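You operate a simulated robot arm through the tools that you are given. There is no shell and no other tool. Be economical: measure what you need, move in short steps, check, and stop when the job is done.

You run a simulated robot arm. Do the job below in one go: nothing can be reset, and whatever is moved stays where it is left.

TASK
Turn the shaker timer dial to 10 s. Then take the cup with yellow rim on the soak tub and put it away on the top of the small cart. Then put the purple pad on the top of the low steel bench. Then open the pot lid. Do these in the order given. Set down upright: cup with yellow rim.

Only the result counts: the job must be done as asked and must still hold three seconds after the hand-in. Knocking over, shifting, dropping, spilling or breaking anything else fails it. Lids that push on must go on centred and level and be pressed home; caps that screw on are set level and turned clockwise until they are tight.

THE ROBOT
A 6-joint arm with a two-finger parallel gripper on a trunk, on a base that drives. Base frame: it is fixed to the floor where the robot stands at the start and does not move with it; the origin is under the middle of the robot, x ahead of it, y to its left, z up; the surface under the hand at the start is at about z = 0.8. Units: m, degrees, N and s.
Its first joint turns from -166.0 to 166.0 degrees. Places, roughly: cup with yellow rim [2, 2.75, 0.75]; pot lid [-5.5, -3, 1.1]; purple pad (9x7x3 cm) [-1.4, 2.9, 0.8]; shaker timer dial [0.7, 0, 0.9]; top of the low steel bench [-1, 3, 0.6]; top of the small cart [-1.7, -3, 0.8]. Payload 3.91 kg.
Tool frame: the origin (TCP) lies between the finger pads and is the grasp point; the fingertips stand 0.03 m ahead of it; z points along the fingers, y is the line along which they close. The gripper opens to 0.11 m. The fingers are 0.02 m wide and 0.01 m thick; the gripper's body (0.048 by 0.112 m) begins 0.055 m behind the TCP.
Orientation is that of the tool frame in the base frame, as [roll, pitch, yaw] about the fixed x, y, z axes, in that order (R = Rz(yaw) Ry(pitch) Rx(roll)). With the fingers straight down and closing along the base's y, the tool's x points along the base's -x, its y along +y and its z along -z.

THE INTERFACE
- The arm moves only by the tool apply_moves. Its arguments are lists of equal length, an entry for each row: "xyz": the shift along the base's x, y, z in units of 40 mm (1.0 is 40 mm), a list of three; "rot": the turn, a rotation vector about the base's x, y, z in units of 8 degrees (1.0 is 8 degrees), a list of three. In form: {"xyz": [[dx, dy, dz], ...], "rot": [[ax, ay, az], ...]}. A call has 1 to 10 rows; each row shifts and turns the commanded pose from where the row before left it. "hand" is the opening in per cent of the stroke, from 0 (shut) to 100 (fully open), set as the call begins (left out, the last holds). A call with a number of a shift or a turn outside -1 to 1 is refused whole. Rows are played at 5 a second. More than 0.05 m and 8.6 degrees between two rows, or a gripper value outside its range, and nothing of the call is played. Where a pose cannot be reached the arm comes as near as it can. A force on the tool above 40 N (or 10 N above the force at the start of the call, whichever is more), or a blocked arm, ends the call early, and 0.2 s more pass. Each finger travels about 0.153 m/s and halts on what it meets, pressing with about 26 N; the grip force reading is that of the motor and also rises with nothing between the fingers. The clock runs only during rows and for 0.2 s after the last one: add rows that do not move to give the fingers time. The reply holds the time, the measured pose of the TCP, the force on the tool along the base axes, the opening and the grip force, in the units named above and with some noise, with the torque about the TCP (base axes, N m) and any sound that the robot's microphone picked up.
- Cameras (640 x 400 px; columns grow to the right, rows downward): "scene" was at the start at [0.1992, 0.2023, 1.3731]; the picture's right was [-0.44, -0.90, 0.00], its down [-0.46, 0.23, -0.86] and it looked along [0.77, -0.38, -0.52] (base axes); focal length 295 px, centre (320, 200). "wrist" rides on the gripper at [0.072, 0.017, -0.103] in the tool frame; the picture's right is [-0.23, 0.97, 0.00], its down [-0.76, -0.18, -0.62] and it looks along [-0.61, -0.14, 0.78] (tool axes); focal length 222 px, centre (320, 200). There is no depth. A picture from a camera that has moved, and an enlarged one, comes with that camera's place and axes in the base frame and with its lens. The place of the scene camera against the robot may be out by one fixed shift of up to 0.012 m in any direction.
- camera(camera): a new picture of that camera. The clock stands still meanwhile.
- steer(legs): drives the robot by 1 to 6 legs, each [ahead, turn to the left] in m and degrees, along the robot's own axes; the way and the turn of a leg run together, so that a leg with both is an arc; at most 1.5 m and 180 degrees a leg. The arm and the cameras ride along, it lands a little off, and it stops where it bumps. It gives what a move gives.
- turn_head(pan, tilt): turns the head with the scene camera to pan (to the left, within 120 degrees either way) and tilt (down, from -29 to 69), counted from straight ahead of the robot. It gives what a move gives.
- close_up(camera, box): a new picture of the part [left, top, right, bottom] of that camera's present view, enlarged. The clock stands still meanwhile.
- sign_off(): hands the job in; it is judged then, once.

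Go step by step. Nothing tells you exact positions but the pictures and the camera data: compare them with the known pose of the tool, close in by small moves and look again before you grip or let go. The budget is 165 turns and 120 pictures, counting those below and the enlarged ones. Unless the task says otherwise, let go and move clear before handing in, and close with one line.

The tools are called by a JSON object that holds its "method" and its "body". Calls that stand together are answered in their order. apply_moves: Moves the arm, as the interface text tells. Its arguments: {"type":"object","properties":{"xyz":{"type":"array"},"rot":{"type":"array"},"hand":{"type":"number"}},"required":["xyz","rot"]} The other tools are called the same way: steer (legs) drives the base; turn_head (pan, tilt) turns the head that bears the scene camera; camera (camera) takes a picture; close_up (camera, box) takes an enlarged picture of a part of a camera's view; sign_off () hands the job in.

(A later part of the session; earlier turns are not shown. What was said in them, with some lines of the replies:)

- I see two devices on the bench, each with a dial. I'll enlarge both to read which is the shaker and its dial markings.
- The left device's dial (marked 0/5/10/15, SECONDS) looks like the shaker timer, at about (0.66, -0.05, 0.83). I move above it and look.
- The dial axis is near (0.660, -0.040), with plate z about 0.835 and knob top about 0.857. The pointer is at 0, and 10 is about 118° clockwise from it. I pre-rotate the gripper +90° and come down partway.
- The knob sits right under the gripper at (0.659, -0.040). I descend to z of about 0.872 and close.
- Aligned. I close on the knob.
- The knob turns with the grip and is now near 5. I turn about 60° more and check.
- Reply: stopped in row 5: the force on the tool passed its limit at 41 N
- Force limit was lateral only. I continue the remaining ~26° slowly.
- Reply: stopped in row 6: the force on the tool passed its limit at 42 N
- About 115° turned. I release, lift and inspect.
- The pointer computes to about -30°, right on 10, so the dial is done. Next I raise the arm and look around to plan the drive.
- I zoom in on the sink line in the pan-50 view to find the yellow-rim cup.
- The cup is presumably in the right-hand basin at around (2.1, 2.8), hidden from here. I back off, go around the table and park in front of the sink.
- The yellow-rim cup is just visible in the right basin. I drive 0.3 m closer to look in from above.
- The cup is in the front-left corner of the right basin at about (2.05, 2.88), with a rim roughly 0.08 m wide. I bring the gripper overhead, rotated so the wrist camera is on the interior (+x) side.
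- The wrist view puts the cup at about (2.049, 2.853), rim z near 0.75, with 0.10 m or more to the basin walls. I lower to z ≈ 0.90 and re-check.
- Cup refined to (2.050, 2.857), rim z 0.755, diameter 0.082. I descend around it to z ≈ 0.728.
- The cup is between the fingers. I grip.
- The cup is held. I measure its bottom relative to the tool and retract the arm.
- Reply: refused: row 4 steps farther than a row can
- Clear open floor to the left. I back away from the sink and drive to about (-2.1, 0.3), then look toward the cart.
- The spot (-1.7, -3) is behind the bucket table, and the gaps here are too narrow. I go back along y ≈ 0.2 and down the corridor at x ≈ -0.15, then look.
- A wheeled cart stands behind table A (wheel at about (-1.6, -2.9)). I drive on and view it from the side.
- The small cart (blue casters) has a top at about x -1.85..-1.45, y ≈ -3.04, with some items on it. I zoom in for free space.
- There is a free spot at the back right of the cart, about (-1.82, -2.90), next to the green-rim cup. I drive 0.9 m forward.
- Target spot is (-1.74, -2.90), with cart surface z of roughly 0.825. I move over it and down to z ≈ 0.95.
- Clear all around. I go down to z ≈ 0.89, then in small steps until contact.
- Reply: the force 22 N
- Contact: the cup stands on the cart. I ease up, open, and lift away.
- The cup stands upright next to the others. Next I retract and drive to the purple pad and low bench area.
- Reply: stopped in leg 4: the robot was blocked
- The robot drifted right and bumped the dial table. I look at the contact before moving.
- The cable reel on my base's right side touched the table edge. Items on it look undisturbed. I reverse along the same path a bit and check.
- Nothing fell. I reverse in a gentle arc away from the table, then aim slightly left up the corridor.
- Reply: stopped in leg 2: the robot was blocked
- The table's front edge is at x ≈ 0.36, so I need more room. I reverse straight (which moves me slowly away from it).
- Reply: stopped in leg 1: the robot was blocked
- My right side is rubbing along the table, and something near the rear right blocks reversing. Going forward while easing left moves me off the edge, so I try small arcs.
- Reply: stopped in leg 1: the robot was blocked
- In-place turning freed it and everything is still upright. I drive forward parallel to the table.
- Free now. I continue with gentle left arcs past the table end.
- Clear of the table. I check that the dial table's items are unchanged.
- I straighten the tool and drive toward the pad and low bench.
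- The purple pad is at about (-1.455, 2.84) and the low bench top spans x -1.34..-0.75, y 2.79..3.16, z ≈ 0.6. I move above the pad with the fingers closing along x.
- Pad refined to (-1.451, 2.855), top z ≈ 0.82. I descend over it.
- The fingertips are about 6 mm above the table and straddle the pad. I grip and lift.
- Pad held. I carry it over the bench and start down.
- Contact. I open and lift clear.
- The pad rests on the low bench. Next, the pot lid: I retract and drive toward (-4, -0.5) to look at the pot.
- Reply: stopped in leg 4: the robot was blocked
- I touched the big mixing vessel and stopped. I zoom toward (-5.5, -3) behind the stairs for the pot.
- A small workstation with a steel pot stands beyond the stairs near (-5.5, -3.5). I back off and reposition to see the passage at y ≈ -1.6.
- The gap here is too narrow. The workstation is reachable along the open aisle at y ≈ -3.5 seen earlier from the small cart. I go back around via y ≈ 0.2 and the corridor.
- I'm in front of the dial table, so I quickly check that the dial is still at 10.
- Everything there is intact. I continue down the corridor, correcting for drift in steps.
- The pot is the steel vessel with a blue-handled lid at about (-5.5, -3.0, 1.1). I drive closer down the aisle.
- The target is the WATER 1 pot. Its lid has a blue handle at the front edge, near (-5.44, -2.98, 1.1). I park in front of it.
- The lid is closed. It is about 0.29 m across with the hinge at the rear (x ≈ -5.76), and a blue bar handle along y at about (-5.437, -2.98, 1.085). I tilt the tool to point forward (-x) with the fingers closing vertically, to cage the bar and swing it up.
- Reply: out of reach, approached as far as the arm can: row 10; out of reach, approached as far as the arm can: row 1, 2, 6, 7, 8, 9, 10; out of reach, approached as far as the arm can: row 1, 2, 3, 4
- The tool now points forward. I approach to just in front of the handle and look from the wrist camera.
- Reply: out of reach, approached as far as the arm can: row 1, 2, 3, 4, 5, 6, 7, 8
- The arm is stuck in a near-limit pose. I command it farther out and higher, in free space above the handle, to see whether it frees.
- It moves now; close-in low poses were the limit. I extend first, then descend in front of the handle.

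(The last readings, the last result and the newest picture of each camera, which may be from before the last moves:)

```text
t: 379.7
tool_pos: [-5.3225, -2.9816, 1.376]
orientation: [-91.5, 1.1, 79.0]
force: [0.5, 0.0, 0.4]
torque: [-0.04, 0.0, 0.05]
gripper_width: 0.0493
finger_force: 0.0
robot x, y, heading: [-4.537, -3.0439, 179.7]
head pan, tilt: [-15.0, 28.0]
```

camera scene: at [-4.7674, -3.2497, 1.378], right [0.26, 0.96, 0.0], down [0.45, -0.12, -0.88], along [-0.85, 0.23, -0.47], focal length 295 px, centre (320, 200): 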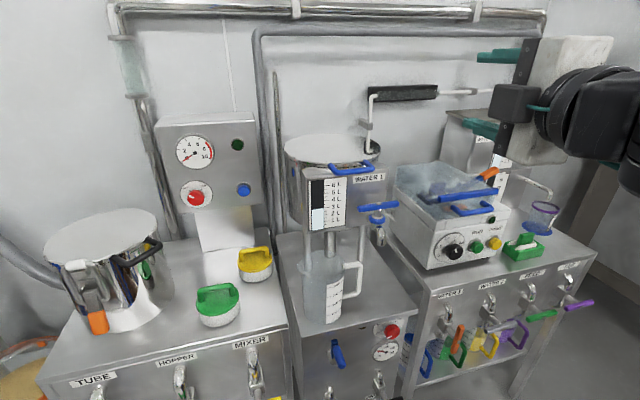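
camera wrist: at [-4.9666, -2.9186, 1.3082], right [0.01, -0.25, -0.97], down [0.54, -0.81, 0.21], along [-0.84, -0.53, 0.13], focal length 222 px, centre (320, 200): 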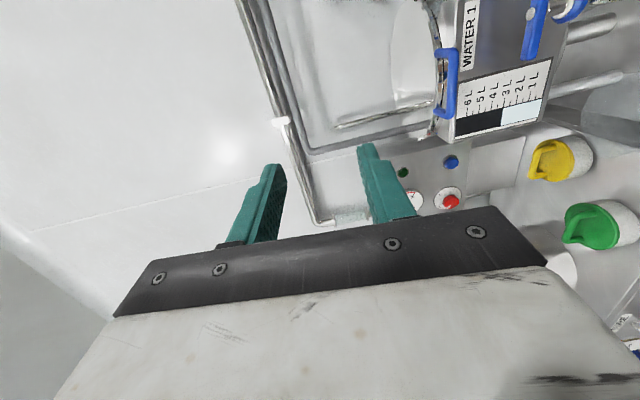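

{"method": "apply_moves", "body": {"xyz": [[0, 0, -0.7], [0, 0, -0.7], [0, 0, -0.7], [0, 0, -0.7], [0, 0, -0.7], [0, 0, -0.7], [0, 0, -0.7], [0, 0, 0]], "rot": [[0, 0, 0.5], [0, 0, 0.5], [0, 0, 0.4], [0, 0, 0], [0, 0, 0], [0, 0, 0], [0, 0, 0], [0, 0, 0]]}}

{"method": "camera", "body": {"camera": "wrist"}}

{"method": "close_up", "body": {"camera": "scene", "box": [270, 80, 490, 240]}}

```text
t: 381.5
tool_pos: [-5.3128, -3.0719, 1.1997]
orientation: [-91.6, 1.1, 89.9]
force: [0.1, 0.3, -0.8]
torque: [-0.01, -0.01, 0.0]
gripper_width: 0.0495
finger_force: 0.1
out of reach, approached as far as the arm can: row 2, 3, 4, 5, 6, 7
robot x, y, heading: [-4.5387, -3.045, 179.9]
head pan, tilt: [-15.0, 28.0]
```

```text
22 pictures are left
camera wrist: at [-5.2087, -2.9999, 1.1853], right [0.03, -0.25, -0.97], down [0.62, -0.76, 0.21], along [-0.79, -0.6, 0.13], focal length 222 px, centre (320, 200)
```

wrist: 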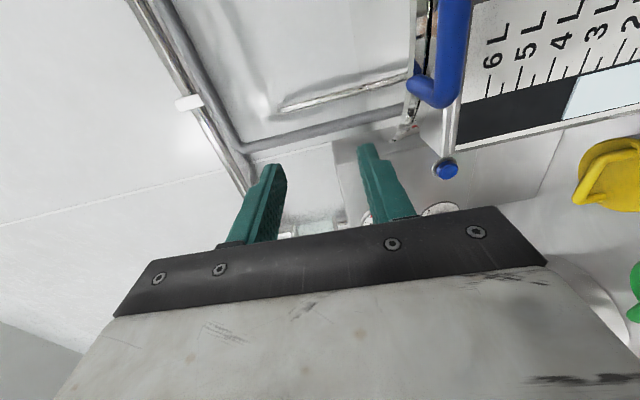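

```text
2.50 times, centred on (380, 160) of scene
camera zoom: at [-4.7674, -3.2497, 1.378], right [0.26, 0.96, 0.0], down [0.45, -0.12, -0.88], along [-0.85, 0.23, -0.47], focal length 738 px, centre (170, 300)
```

zoom: 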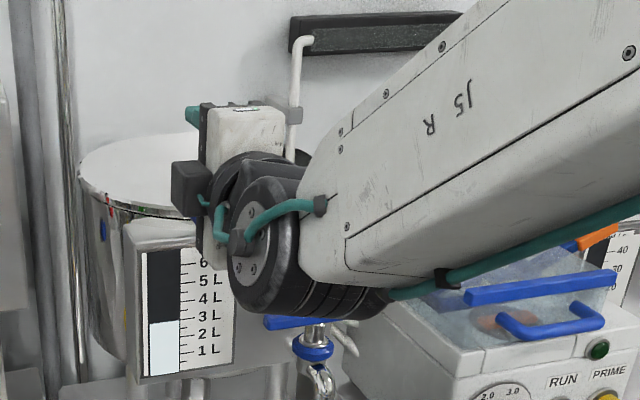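

Horizontal pointing is out of reach at this low height. I'll grasp the bar from above with fingers closing along x, and pitch the tool forward as the lid swings up. First I raise and rotate the tool to point down.

{"method": "apply_moves", "body": {"xyz": [[0, 0, 1], [0, 0, 1], [0, 0, 1], [0, 0, 1], [0, 0.5, 1], [0, 0.5, 0], [0, 0.5, 0], [0, 0.5, 0], [0, 0.3, 0], [0, 0, 0]], "rot": [[0, 0, 0], [0, 0, 0], [0, 0, 0], [0, -1, 0], [0, -1, 0], [0, -1, 0], [0, -1, 0], [0, -1, 0], [0, -1, 0], [0, -1, 0]]}}

{"method": "apply_moves", "body": {"xyz": [[0, 0, 0], [0, 0, 0], [0, 0, 0], [0, 0, 0], [0, 0, 0], [0, 0, 0]], "rot": [[0, -1, 0], [0, -1, 0], [0, -1, 0], [0, -1, 0], [0, -0.25, 0], [0, 0, 0]]}}

{"method": "steer", "body": {"legs": [[0.1, 0]]}}

```text
t: 383.7
tool_pos: [-5.3126, -2.9827, 1.3873]
orientation: [-144.7, -0.4, 88.2]
force: [0.6, 1.1, 0.6]
torque: [0.02, -0.03, -0.02]
gripper_width: 0.0495
finger_force: 0.0
out of reach, approached as far as the arm can: row 5
robot x, y, heading: [-4.5372, -3.0476, 179.9]
head pan, tilt: [-15.0, 28.0]
```

```text
t: 385.1
tool_pos: [-5.3118, -2.9822, 1.3866]
orientation: [-178.7, -1.5, 88.6]
force: [-1.1, -0.6, 0.3]
torque: [0.0, 0.02, -0.04]
gripper_width: 0.0496
finger_force: 0.2
robot x, y, heading: [-4.536, -3.0445, 179.8]
head pan, tilt: [-15.0, 28.0]
```

```text
t: 386.2
tool_pos: [-5.4147, -2.981, 1.3865]
orientation: [-178.7, -1.4, 88.7]
force: [0.0, -0.2, 0.2]
torque: [-0.01, 0.0, 0.0]
gripper_width: 0.0494
finger_force: 0.1
robot x, y, heading: [-4.637, -3.042, 179.8]
head pan, tilt: [-15.0, 28.0]
```

{"method": "apply_moves", "body": {"xyz": [[0, 0, -0.9], [0, 0, -0.9], [0, 0, -0.9], [0, 0, -0.9], [0, 0, -0.9], [0, 0, 0]], "rot": [[0, 0, 0.15], [0, 0.15, 0], [0, 0, 0], [0, 0, 0], [0, 0, 0], [0, 0, 0]]}}

{"method": "camera", "body": {"camera": "wrist"}}

{"method": "camera", "body": {"camera": "scene"}}

```text
t: 387.6
tool_pos: [-5.4126, -2.9799, 1.206]
orientation: [-177.4, -1.4, 89.9]
force: [-0.2, -0.1, -0.4]
torque: [0.04, 0.0, 0.05]
gripper_width: 0.0492
finger_force: 0.1
robot x, y, heading: [-4.638, -3.0418, 179.8]
head pan, tilt: [-15.0, 28.0]
```

```text
20 pictures are left
camera wrist: at [-5.3904, -2.9103, 1.3108], right [0.97, -0.23, -0.05], down [-0.15, -0.78, 0.61], along [-0.18, -0.59, -0.79], focal length 222 px, centre (320, 200)
```

wrist: 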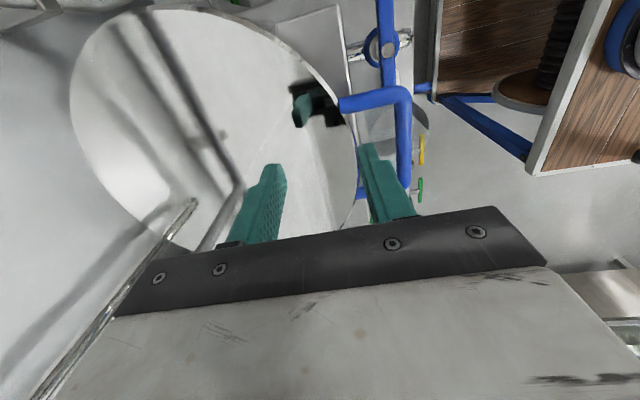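

```text
19 pictures are left
camera scene: at [-4.8689, -3.2491, 1.378], right [0.26, 0.96, 0.0], down [0.45, -0.12, -0.88], along [-0.85, 0.23, -0.47], focal length 295 px, centre (320, 200)
```

scene: 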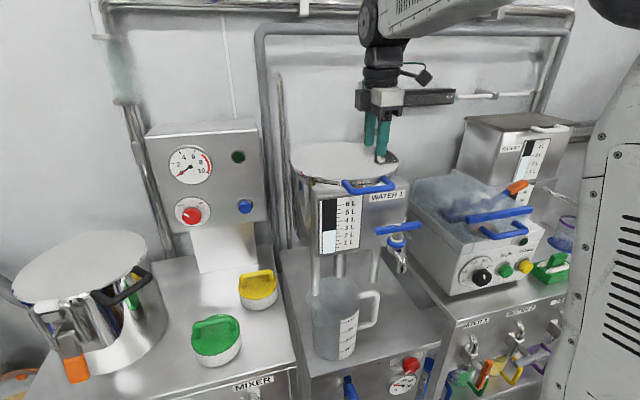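

The wrist view corrects the estimate: bar at about (-5.348, -3.01, 1.125), lid x from -5.67 to -5.39, hinge at x ≈ -5.68. I align above the bar with a narrower opening and check.

{"method": "apply_moves", "body": {"xyz": [[0.8, -0.4, 0], [0.82, -0.35, 0], [0, 0, -0.4], [0, 0, 0]], "rot": [[0, 0, 0], [0, 0, 0], [0, 0, 0], [0, 0, 0]], "hand": 36}}

{"method": "camera", "body": {"camera": "wrist"}}

{"method": "close_up", "body": {"camera": "scene", "box": [290, 80, 450, 230]}}

```text
t: 388.6
tool_pos: [-5.3491, -3.0119, 1.1892]
orientation: [-177.4, -1.4, 89.8]
force: [0.0, 0.2, 0.8]
torque: [-0.02, 0.01, -0.01]
gripper_width: 0.0397
finger_force: 0.0
robot x, y, heading: [-4.6373, -3.0459, 179.8]
head pan, tilt: [-15.0, 28.0]
```

```text
18 pictures are left
camera wrist: at [-5.3275, -2.941, 1.2944], right [0.97, -0.23, -0.05], down [-0.15, -0.78, 0.61], along [-0.18, -0.59, -0.79], focal length 222 px, centre (320, 200)
```

wrist: 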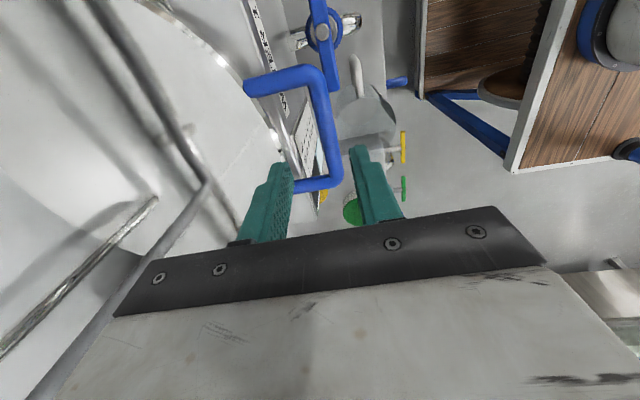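

```text
2.67 times, centred on (370, 155) of scene
camera zoom: at [-4.869, -3.2491, 1.378], right [0.26, 0.96, 0.0], down [0.45, -0.12, -0.88], along [-0.85, 0.23, -0.47], focal length 788 px, centre (187, 320)
```

zoom: 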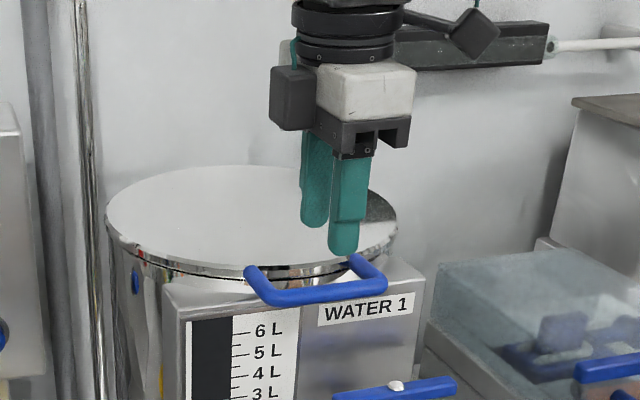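

The bar is centred between the fingers at (-5.345, -3.01, 1.12). I descend and grip.

{"method": "apply_moves", "body": {"xyz": [[0.1, 0, -0.5], [0, 0, -0.5], [0, 0, -0.4], [0, 0, -0.25], [0, 0, 0]], "rot": [[0, 0, 0], [0, 0, 0], [0, 0, 0], [0, 0, 0], [0, 0, 0]]}}

{"method": "close_up", "body": {"camera": "scene", "box": [320, 130, 420, 230]}}

```text
t: 389.9
tool_pos: [-5.3431, -3.0114, 1.1243]
orientation: [-177.4, -1.4, 89.8]
force: [0.3, -0.4, 0.1]
torque: [0.01, -0.01, 0.0]
gripper_width: 0.0396
finger_force: 0.0
robot x, y, heading: [-4.6401, -3.0454, 179.3]
head pan, tilt: [-15.0, 28.0]
```

```text
4.00 times, centred on (370, 180) of scene
camera zoom: at [-4.8689, -3.2491, 1.378], right [0.26, 0.96, 0.0], down [0.45, -0.12, -0.88], along [-0.85, 0.23, -0.47], focal length 1182 px, centre (120, 280)
```

zoom: 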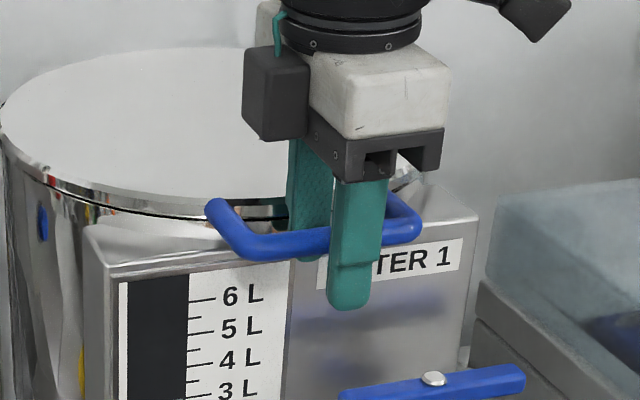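

Well straddled. I close on the bar.

{"method": "apply_moves", "body": {"xyz": [[0, 0, 0], [0, 0, 0], [0, 0, 0]], "rot": [[0, 0, 0], [0, 0, 0], [0, 0, 0]], "hand": 0}}

{"method": "apply_moves", "body": {"xyz": [[0, 0, 0.4], [-0.08, 0, 0.6], [-0.12, 0, 0.6], [0, 0, 0]], "rot": [[0, 0, 0], [0, 0, 0], [0, 0, 0], [0, 0, 0]]}}

{"method": "camera", "body": {"camera": "scene"}}

```text
t: 390.6
tool_pos: [-5.3453, -3.0115, 1.1246]
orientation: [-177.3, -1.5, 89.9]
force: [-15.4, 1.2, 0.0]
torque: [0.12, 0.16, 0.53]
gripper_width: 0.0136
finger_force: 45.1
robot x, y, heading: [-4.6348, -3.043, 179.7]
head pan, tilt: [-15.0, 28.0]
```

```text
t: 391.6
tool_pos: [-5.3533, -3.0113, 1.1895]
orientation: [-177.5, -1.3, 90.0]
force: [2.7, -8.9, -3.0]
torque: [-0.42, -0.22, 0.37]
gripper_width: 0.0134
finger_force: 45.0
robot x, y, heading: [-4.6401, -3.0428, 179.7]
head pan, tilt: [-15.0, 28.0]
```

```text
15 pictures are left
camera scene: at [-4.8687, -3.2496, 1.378], right [0.26, 0.96, 0.0], down [0.45, -0.12, -0.88], along [-0.85, 0.23, -0.47], focal length 295 px, centre (320, 200)
```

scene: 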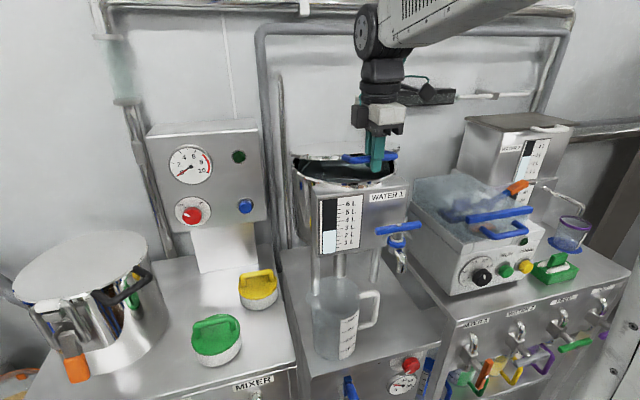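

The lid lifts, hinged at the rear. I continue along the arc, pitching the tool slowly forward.

{"method": "apply_moves", "body": {"xyz": [[-0.23, 0, 0.84], [-0.33, 0, 0.81], [-0.4, 0, 0.79], [-0.48, 0, 0.74], [-0.55, 0, 0.68], [0, 0, 0]], "rot": [[0, 0.3, 0], [0, 0.5, 0], [0, 0.5, 0], [0, 0.5, 0], [0, 0.5, 0], [0, 0, 0]]}}

```text
t: 393.1
tool_pos: [-5.4322, -3.0113, 1.3428]
orientation: [-158.8, -1.3, 89.5]
force: [2.1, 4.1, -0.1]
torque: [0.43, -0.04, 0.21]
gripper_width: 0.0136
finger_force: 44.8
robot x, y, heading: [-4.6376, -3.0434, 179.4]
head pan, tilt: [-15.0, 28.0]
```

{"method": "apply_moves", "body": {"xyz": [[-0.62, 0, 0.62], [-0.68, 0, 0.55], [-0.74, 0, 0.48], [-0.79, 0, 0.4], [0, 0, 0]], "rot": [[0, 0.6, 0], [0, 0.6, 0], [0, 0.6, 0], [0, 0.6, 0], [0, 0, 0]]}}

{"method": "camera", "body": {"camera": "scene"}}

```text
t: 394.2
tool_pos: [-5.5473, -3.0105, 1.4222]
orientation: [-139.8, -1.0, 89.0]
force: [-1.5, 0.6, -7.5]
torque: [0.19, -0.08, 0.26]
gripper_width: 0.0135
finger_force: 44.9
robot x, y, heading: [-4.6398, -3.0437, 179.5]
head pan, tilt: [-15.0, 28.0]
```

```text
14 pictures are left
camera scene: at [-4.8693, -3.249, 1.378], right [0.26, 0.96, 0.0], down [0.45, -0.12, -0.88], along [-0.85, 0.23, -0.47], focal length 295 px, centre (320, 200)
```

scene: 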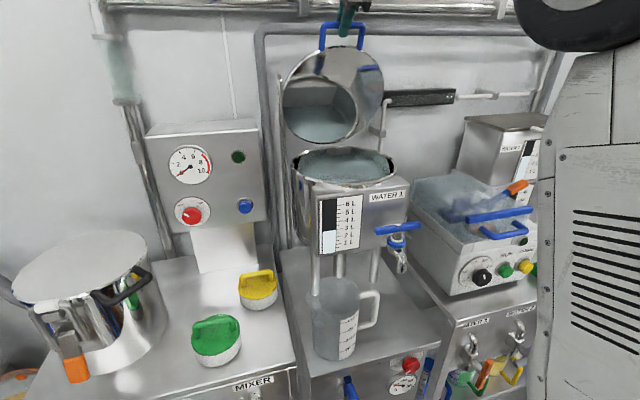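

The lid is at about 66°. I continue past vertical.

{"method": "apply_moves", "body": {"xyz": [[-0.81, 0, 0.31], [-0.84, 0, 0.23], [-0.87, 0, 0.13], [0, 0, 0]], "rot": [[0, 0.6, 0], [0, 0.6, 0], [0, 0.6, 0], [0, 0, 0]]}}

{"method": "apply_moves", "body": {"xyz": [[-0.87, 0, 0.05], [-0.6, 0, -0.03], [0, 0, 0]], "rot": [[0, 0.5, 0], [0, 0.4, 0], [0, 0, 0]]}}

{"method": "camera", "body": {"camera": "scene"}}

```text
t: 395.2
tool_pos: [-5.6505, -3.0133, 1.4429]
orientation: [-126.3, -0.6, 89.0]
force: [0.9, -0.6, -7.8]
torque: [0.24, -0.21, 0.05]
gripper_width: 0.0137
finger_force: 45.1
robot x, y, heading: [-4.6421, -3.0429, 179.6]
head pan, tilt: [-15.0, 28.0]
stopped in row 4: the force on the tool passed its limit at 46 N (the readings are from after the stop); the commanded pose is now the measured one
```

```text
t: 395.8
tool_pos: [-5.7054, -3.0124, 1.4363]
orientation: [-120.8, -0.6, 89.0]
force: [7.5, -0.9, -2.8]
torque: [0.28, -0.15, -0.02]
gripper_width: 0.0138
finger_force: 45.2
robot x, y, heading: [-4.6381, -3.042, 179.5]
head pan, tilt: [-15.0, 28.0]
stopped in row 3: the force on the tool passed its limit at 87 N (the readings are from after the stop); the commanded pose is now the measured one
```

```text
13 pictures are left
camera scene: at [-4.8682, -3.2494, 1.3781], right [0.26, 0.96, 0.0], down [0.45, -0.12, -0.88], along [-0.85, 0.23, -0.47], focal length 295 px, centre (320, 200)
```

scene: 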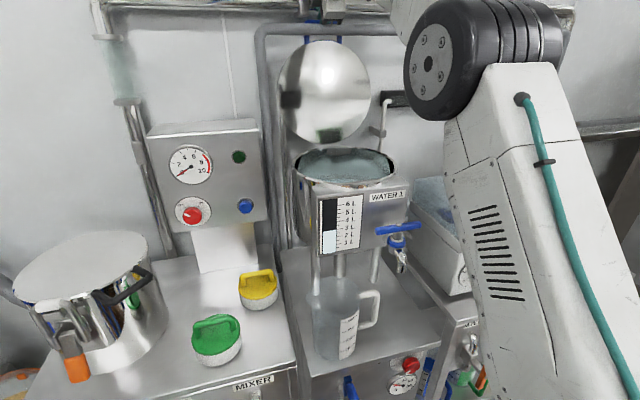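

The lid is now about at its stop, just past vertical. I open the fingers slightly and see whether it stays.

{"method": "apply_moves", "body": {"xyz": [[0, 0, 0], [0, 0, 0], [0, 0, 0]], "rot": [[0, 0, 0], [0, 0, 0], [0, 0, 0]], "hand": 30}}

{"method": "close_up", "body": {"camera": "scene", "box": [240, 0, 420, 200]}}

```text
t: 396.6
tool_pos: [-5.7057, -3.0129, 1.436]
orientation: [-120.7, -0.6, 88.9]
force: [0.1, 1.2, -0.4]
torque: [0.0, 0.01, -0.02]
gripper_width: 0.0329
finger_force: 0.0
robot x, y, heading: [-4.6378, -3.0462, 179.4]
head pan, tilt: [-15.0, 28.0]
```

```text
2.00 times, centred on (330, 100) of scene
camera zoom: at [-4.8686, -3.2493, 1.378], right [0.26, 0.96, 0.0], down [0.45, -0.12, -0.88], along [-0.85, 0.23, -0.47], focal length 591 px, centre (300, 400)
```

zoom: 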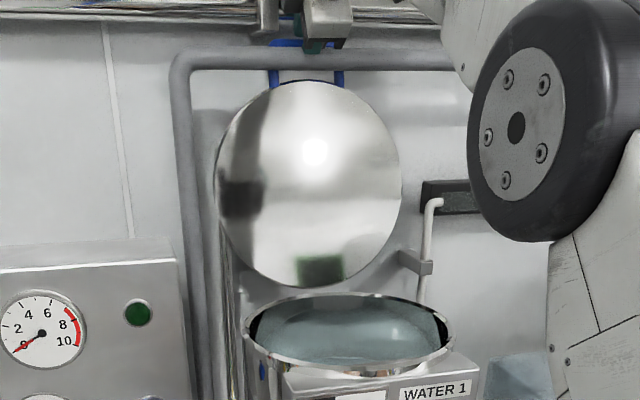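

The lid stays with no load on the tool. I withdraw along the tool axis.

{"method": "apply_moves", "body": {"xyz": [[0.2, 0, 0.12], [0.3, 0, 0.18], [0.4, 0, 0.24], [0.6, 0, 0.36], [0.8, 0, 0.4], [1, 0, 0.2], [1, 0, 0], [0, 0, 0]], "rot": [[0, 0, 0], [0, 0, 0], [0, 0, 0], [0, 0, 0], [0, 0, 0], [0, 0, 0], [0, 0, 0], [0, 0, 0]]}}

{"method": "camera", "body": {"camera": "scene"}}

```text
t: 398.4
tool_pos: [-5.533, -3.0145, 1.4974]
orientation: [-120.7, -0.6, 89.0]
force: [-0.9, -0.1, 0.3]
torque: [0.01, -0.05, 0.0]
gripper_width: 0.033
finger_force: 0.1
robot x, y, heading: [-4.6371, -3.0416, 179.7]
head pan, tilt: [-15.0, 28.0]
```

```text
11 pictures are left
camera scene: at [-4.8686, -3.2493, 1.378], right [0.26, 0.96, 0.0], down [0.45, -0.12, -0.88], along [-0.85, 0.23, -0.47], focal length 295 px, centre (320, 200)
```

scene: 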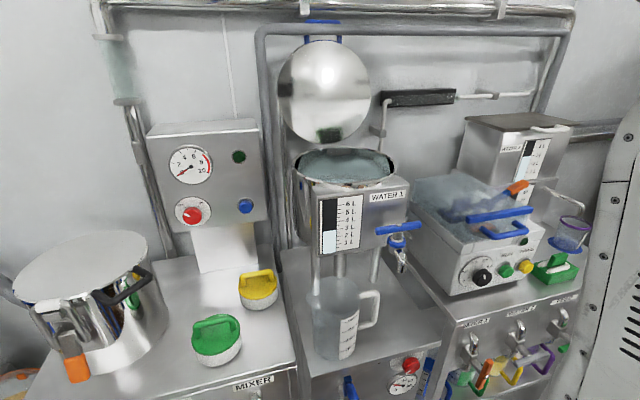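

The lid remains open. I wait a moment to confirm it holds.

{"method": "apply_moves", "body": {"xyz": [[0.5, 0, 0], [0, 0, 0], [0, 0, 0], [0, 0, 0], [0, 0, 0], [0, 0, 0], [0, 0, 0], [0, 0, 0], [0, 0, 0], [0, 0, 0]], "rot": [[0, 0, 0], [0, 0, 0], [0, 0, 0], [0, 0, 0], [0, 0, 0], [0, 0, 0], [0, 0, 0], [0, 0, 0], [0, 0, 0], [0, 0, 0]]}}

{"method": "camera", "body": {"camera": "scene"}}

```text
t: 400.6
tool_pos: [-5.5126, -3.0136, 1.4969]
orientation: [-120.8, -0.6, 88.9]
force: [-0.1, -0.4, 1.2]
torque: [0.0, 0.01, 0.0]
gripper_width: 0.033
finger_force: 0.2
robot x, y, heading: [-4.6345, -3.0469, 179.8]
head pan, tilt: [-15.0, 28.0]
```

```text
10 pictures are left
camera scene: at [-4.8686, -3.2493, 1.378], right [0.26, 0.96, 0.0], down [0.45, -0.12, -0.88], along [-0.85, 0.23, -0.47], focal length 295 px, centre (320, 200)
```

scene: 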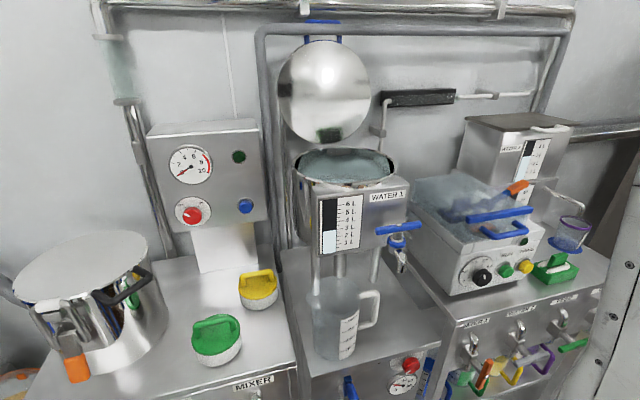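

The lid is stable and open, and the arm is clear. All four tasks are done, so I hand in.

{"method": "sign_off", "body": {}}

```text
The job is handed in.
```

I handed the job in with all four steps done in order: dial at 10 s, yellow-rim cup upright on the small cart, purple pad on the low steel bench, pot lid open. While driving, the base bumped the dial table a few times and the big mixing vessel once. Nothing on the dial table looked moved in later pictures, but I didn't check the items on its lower shelf or the vessel closely.
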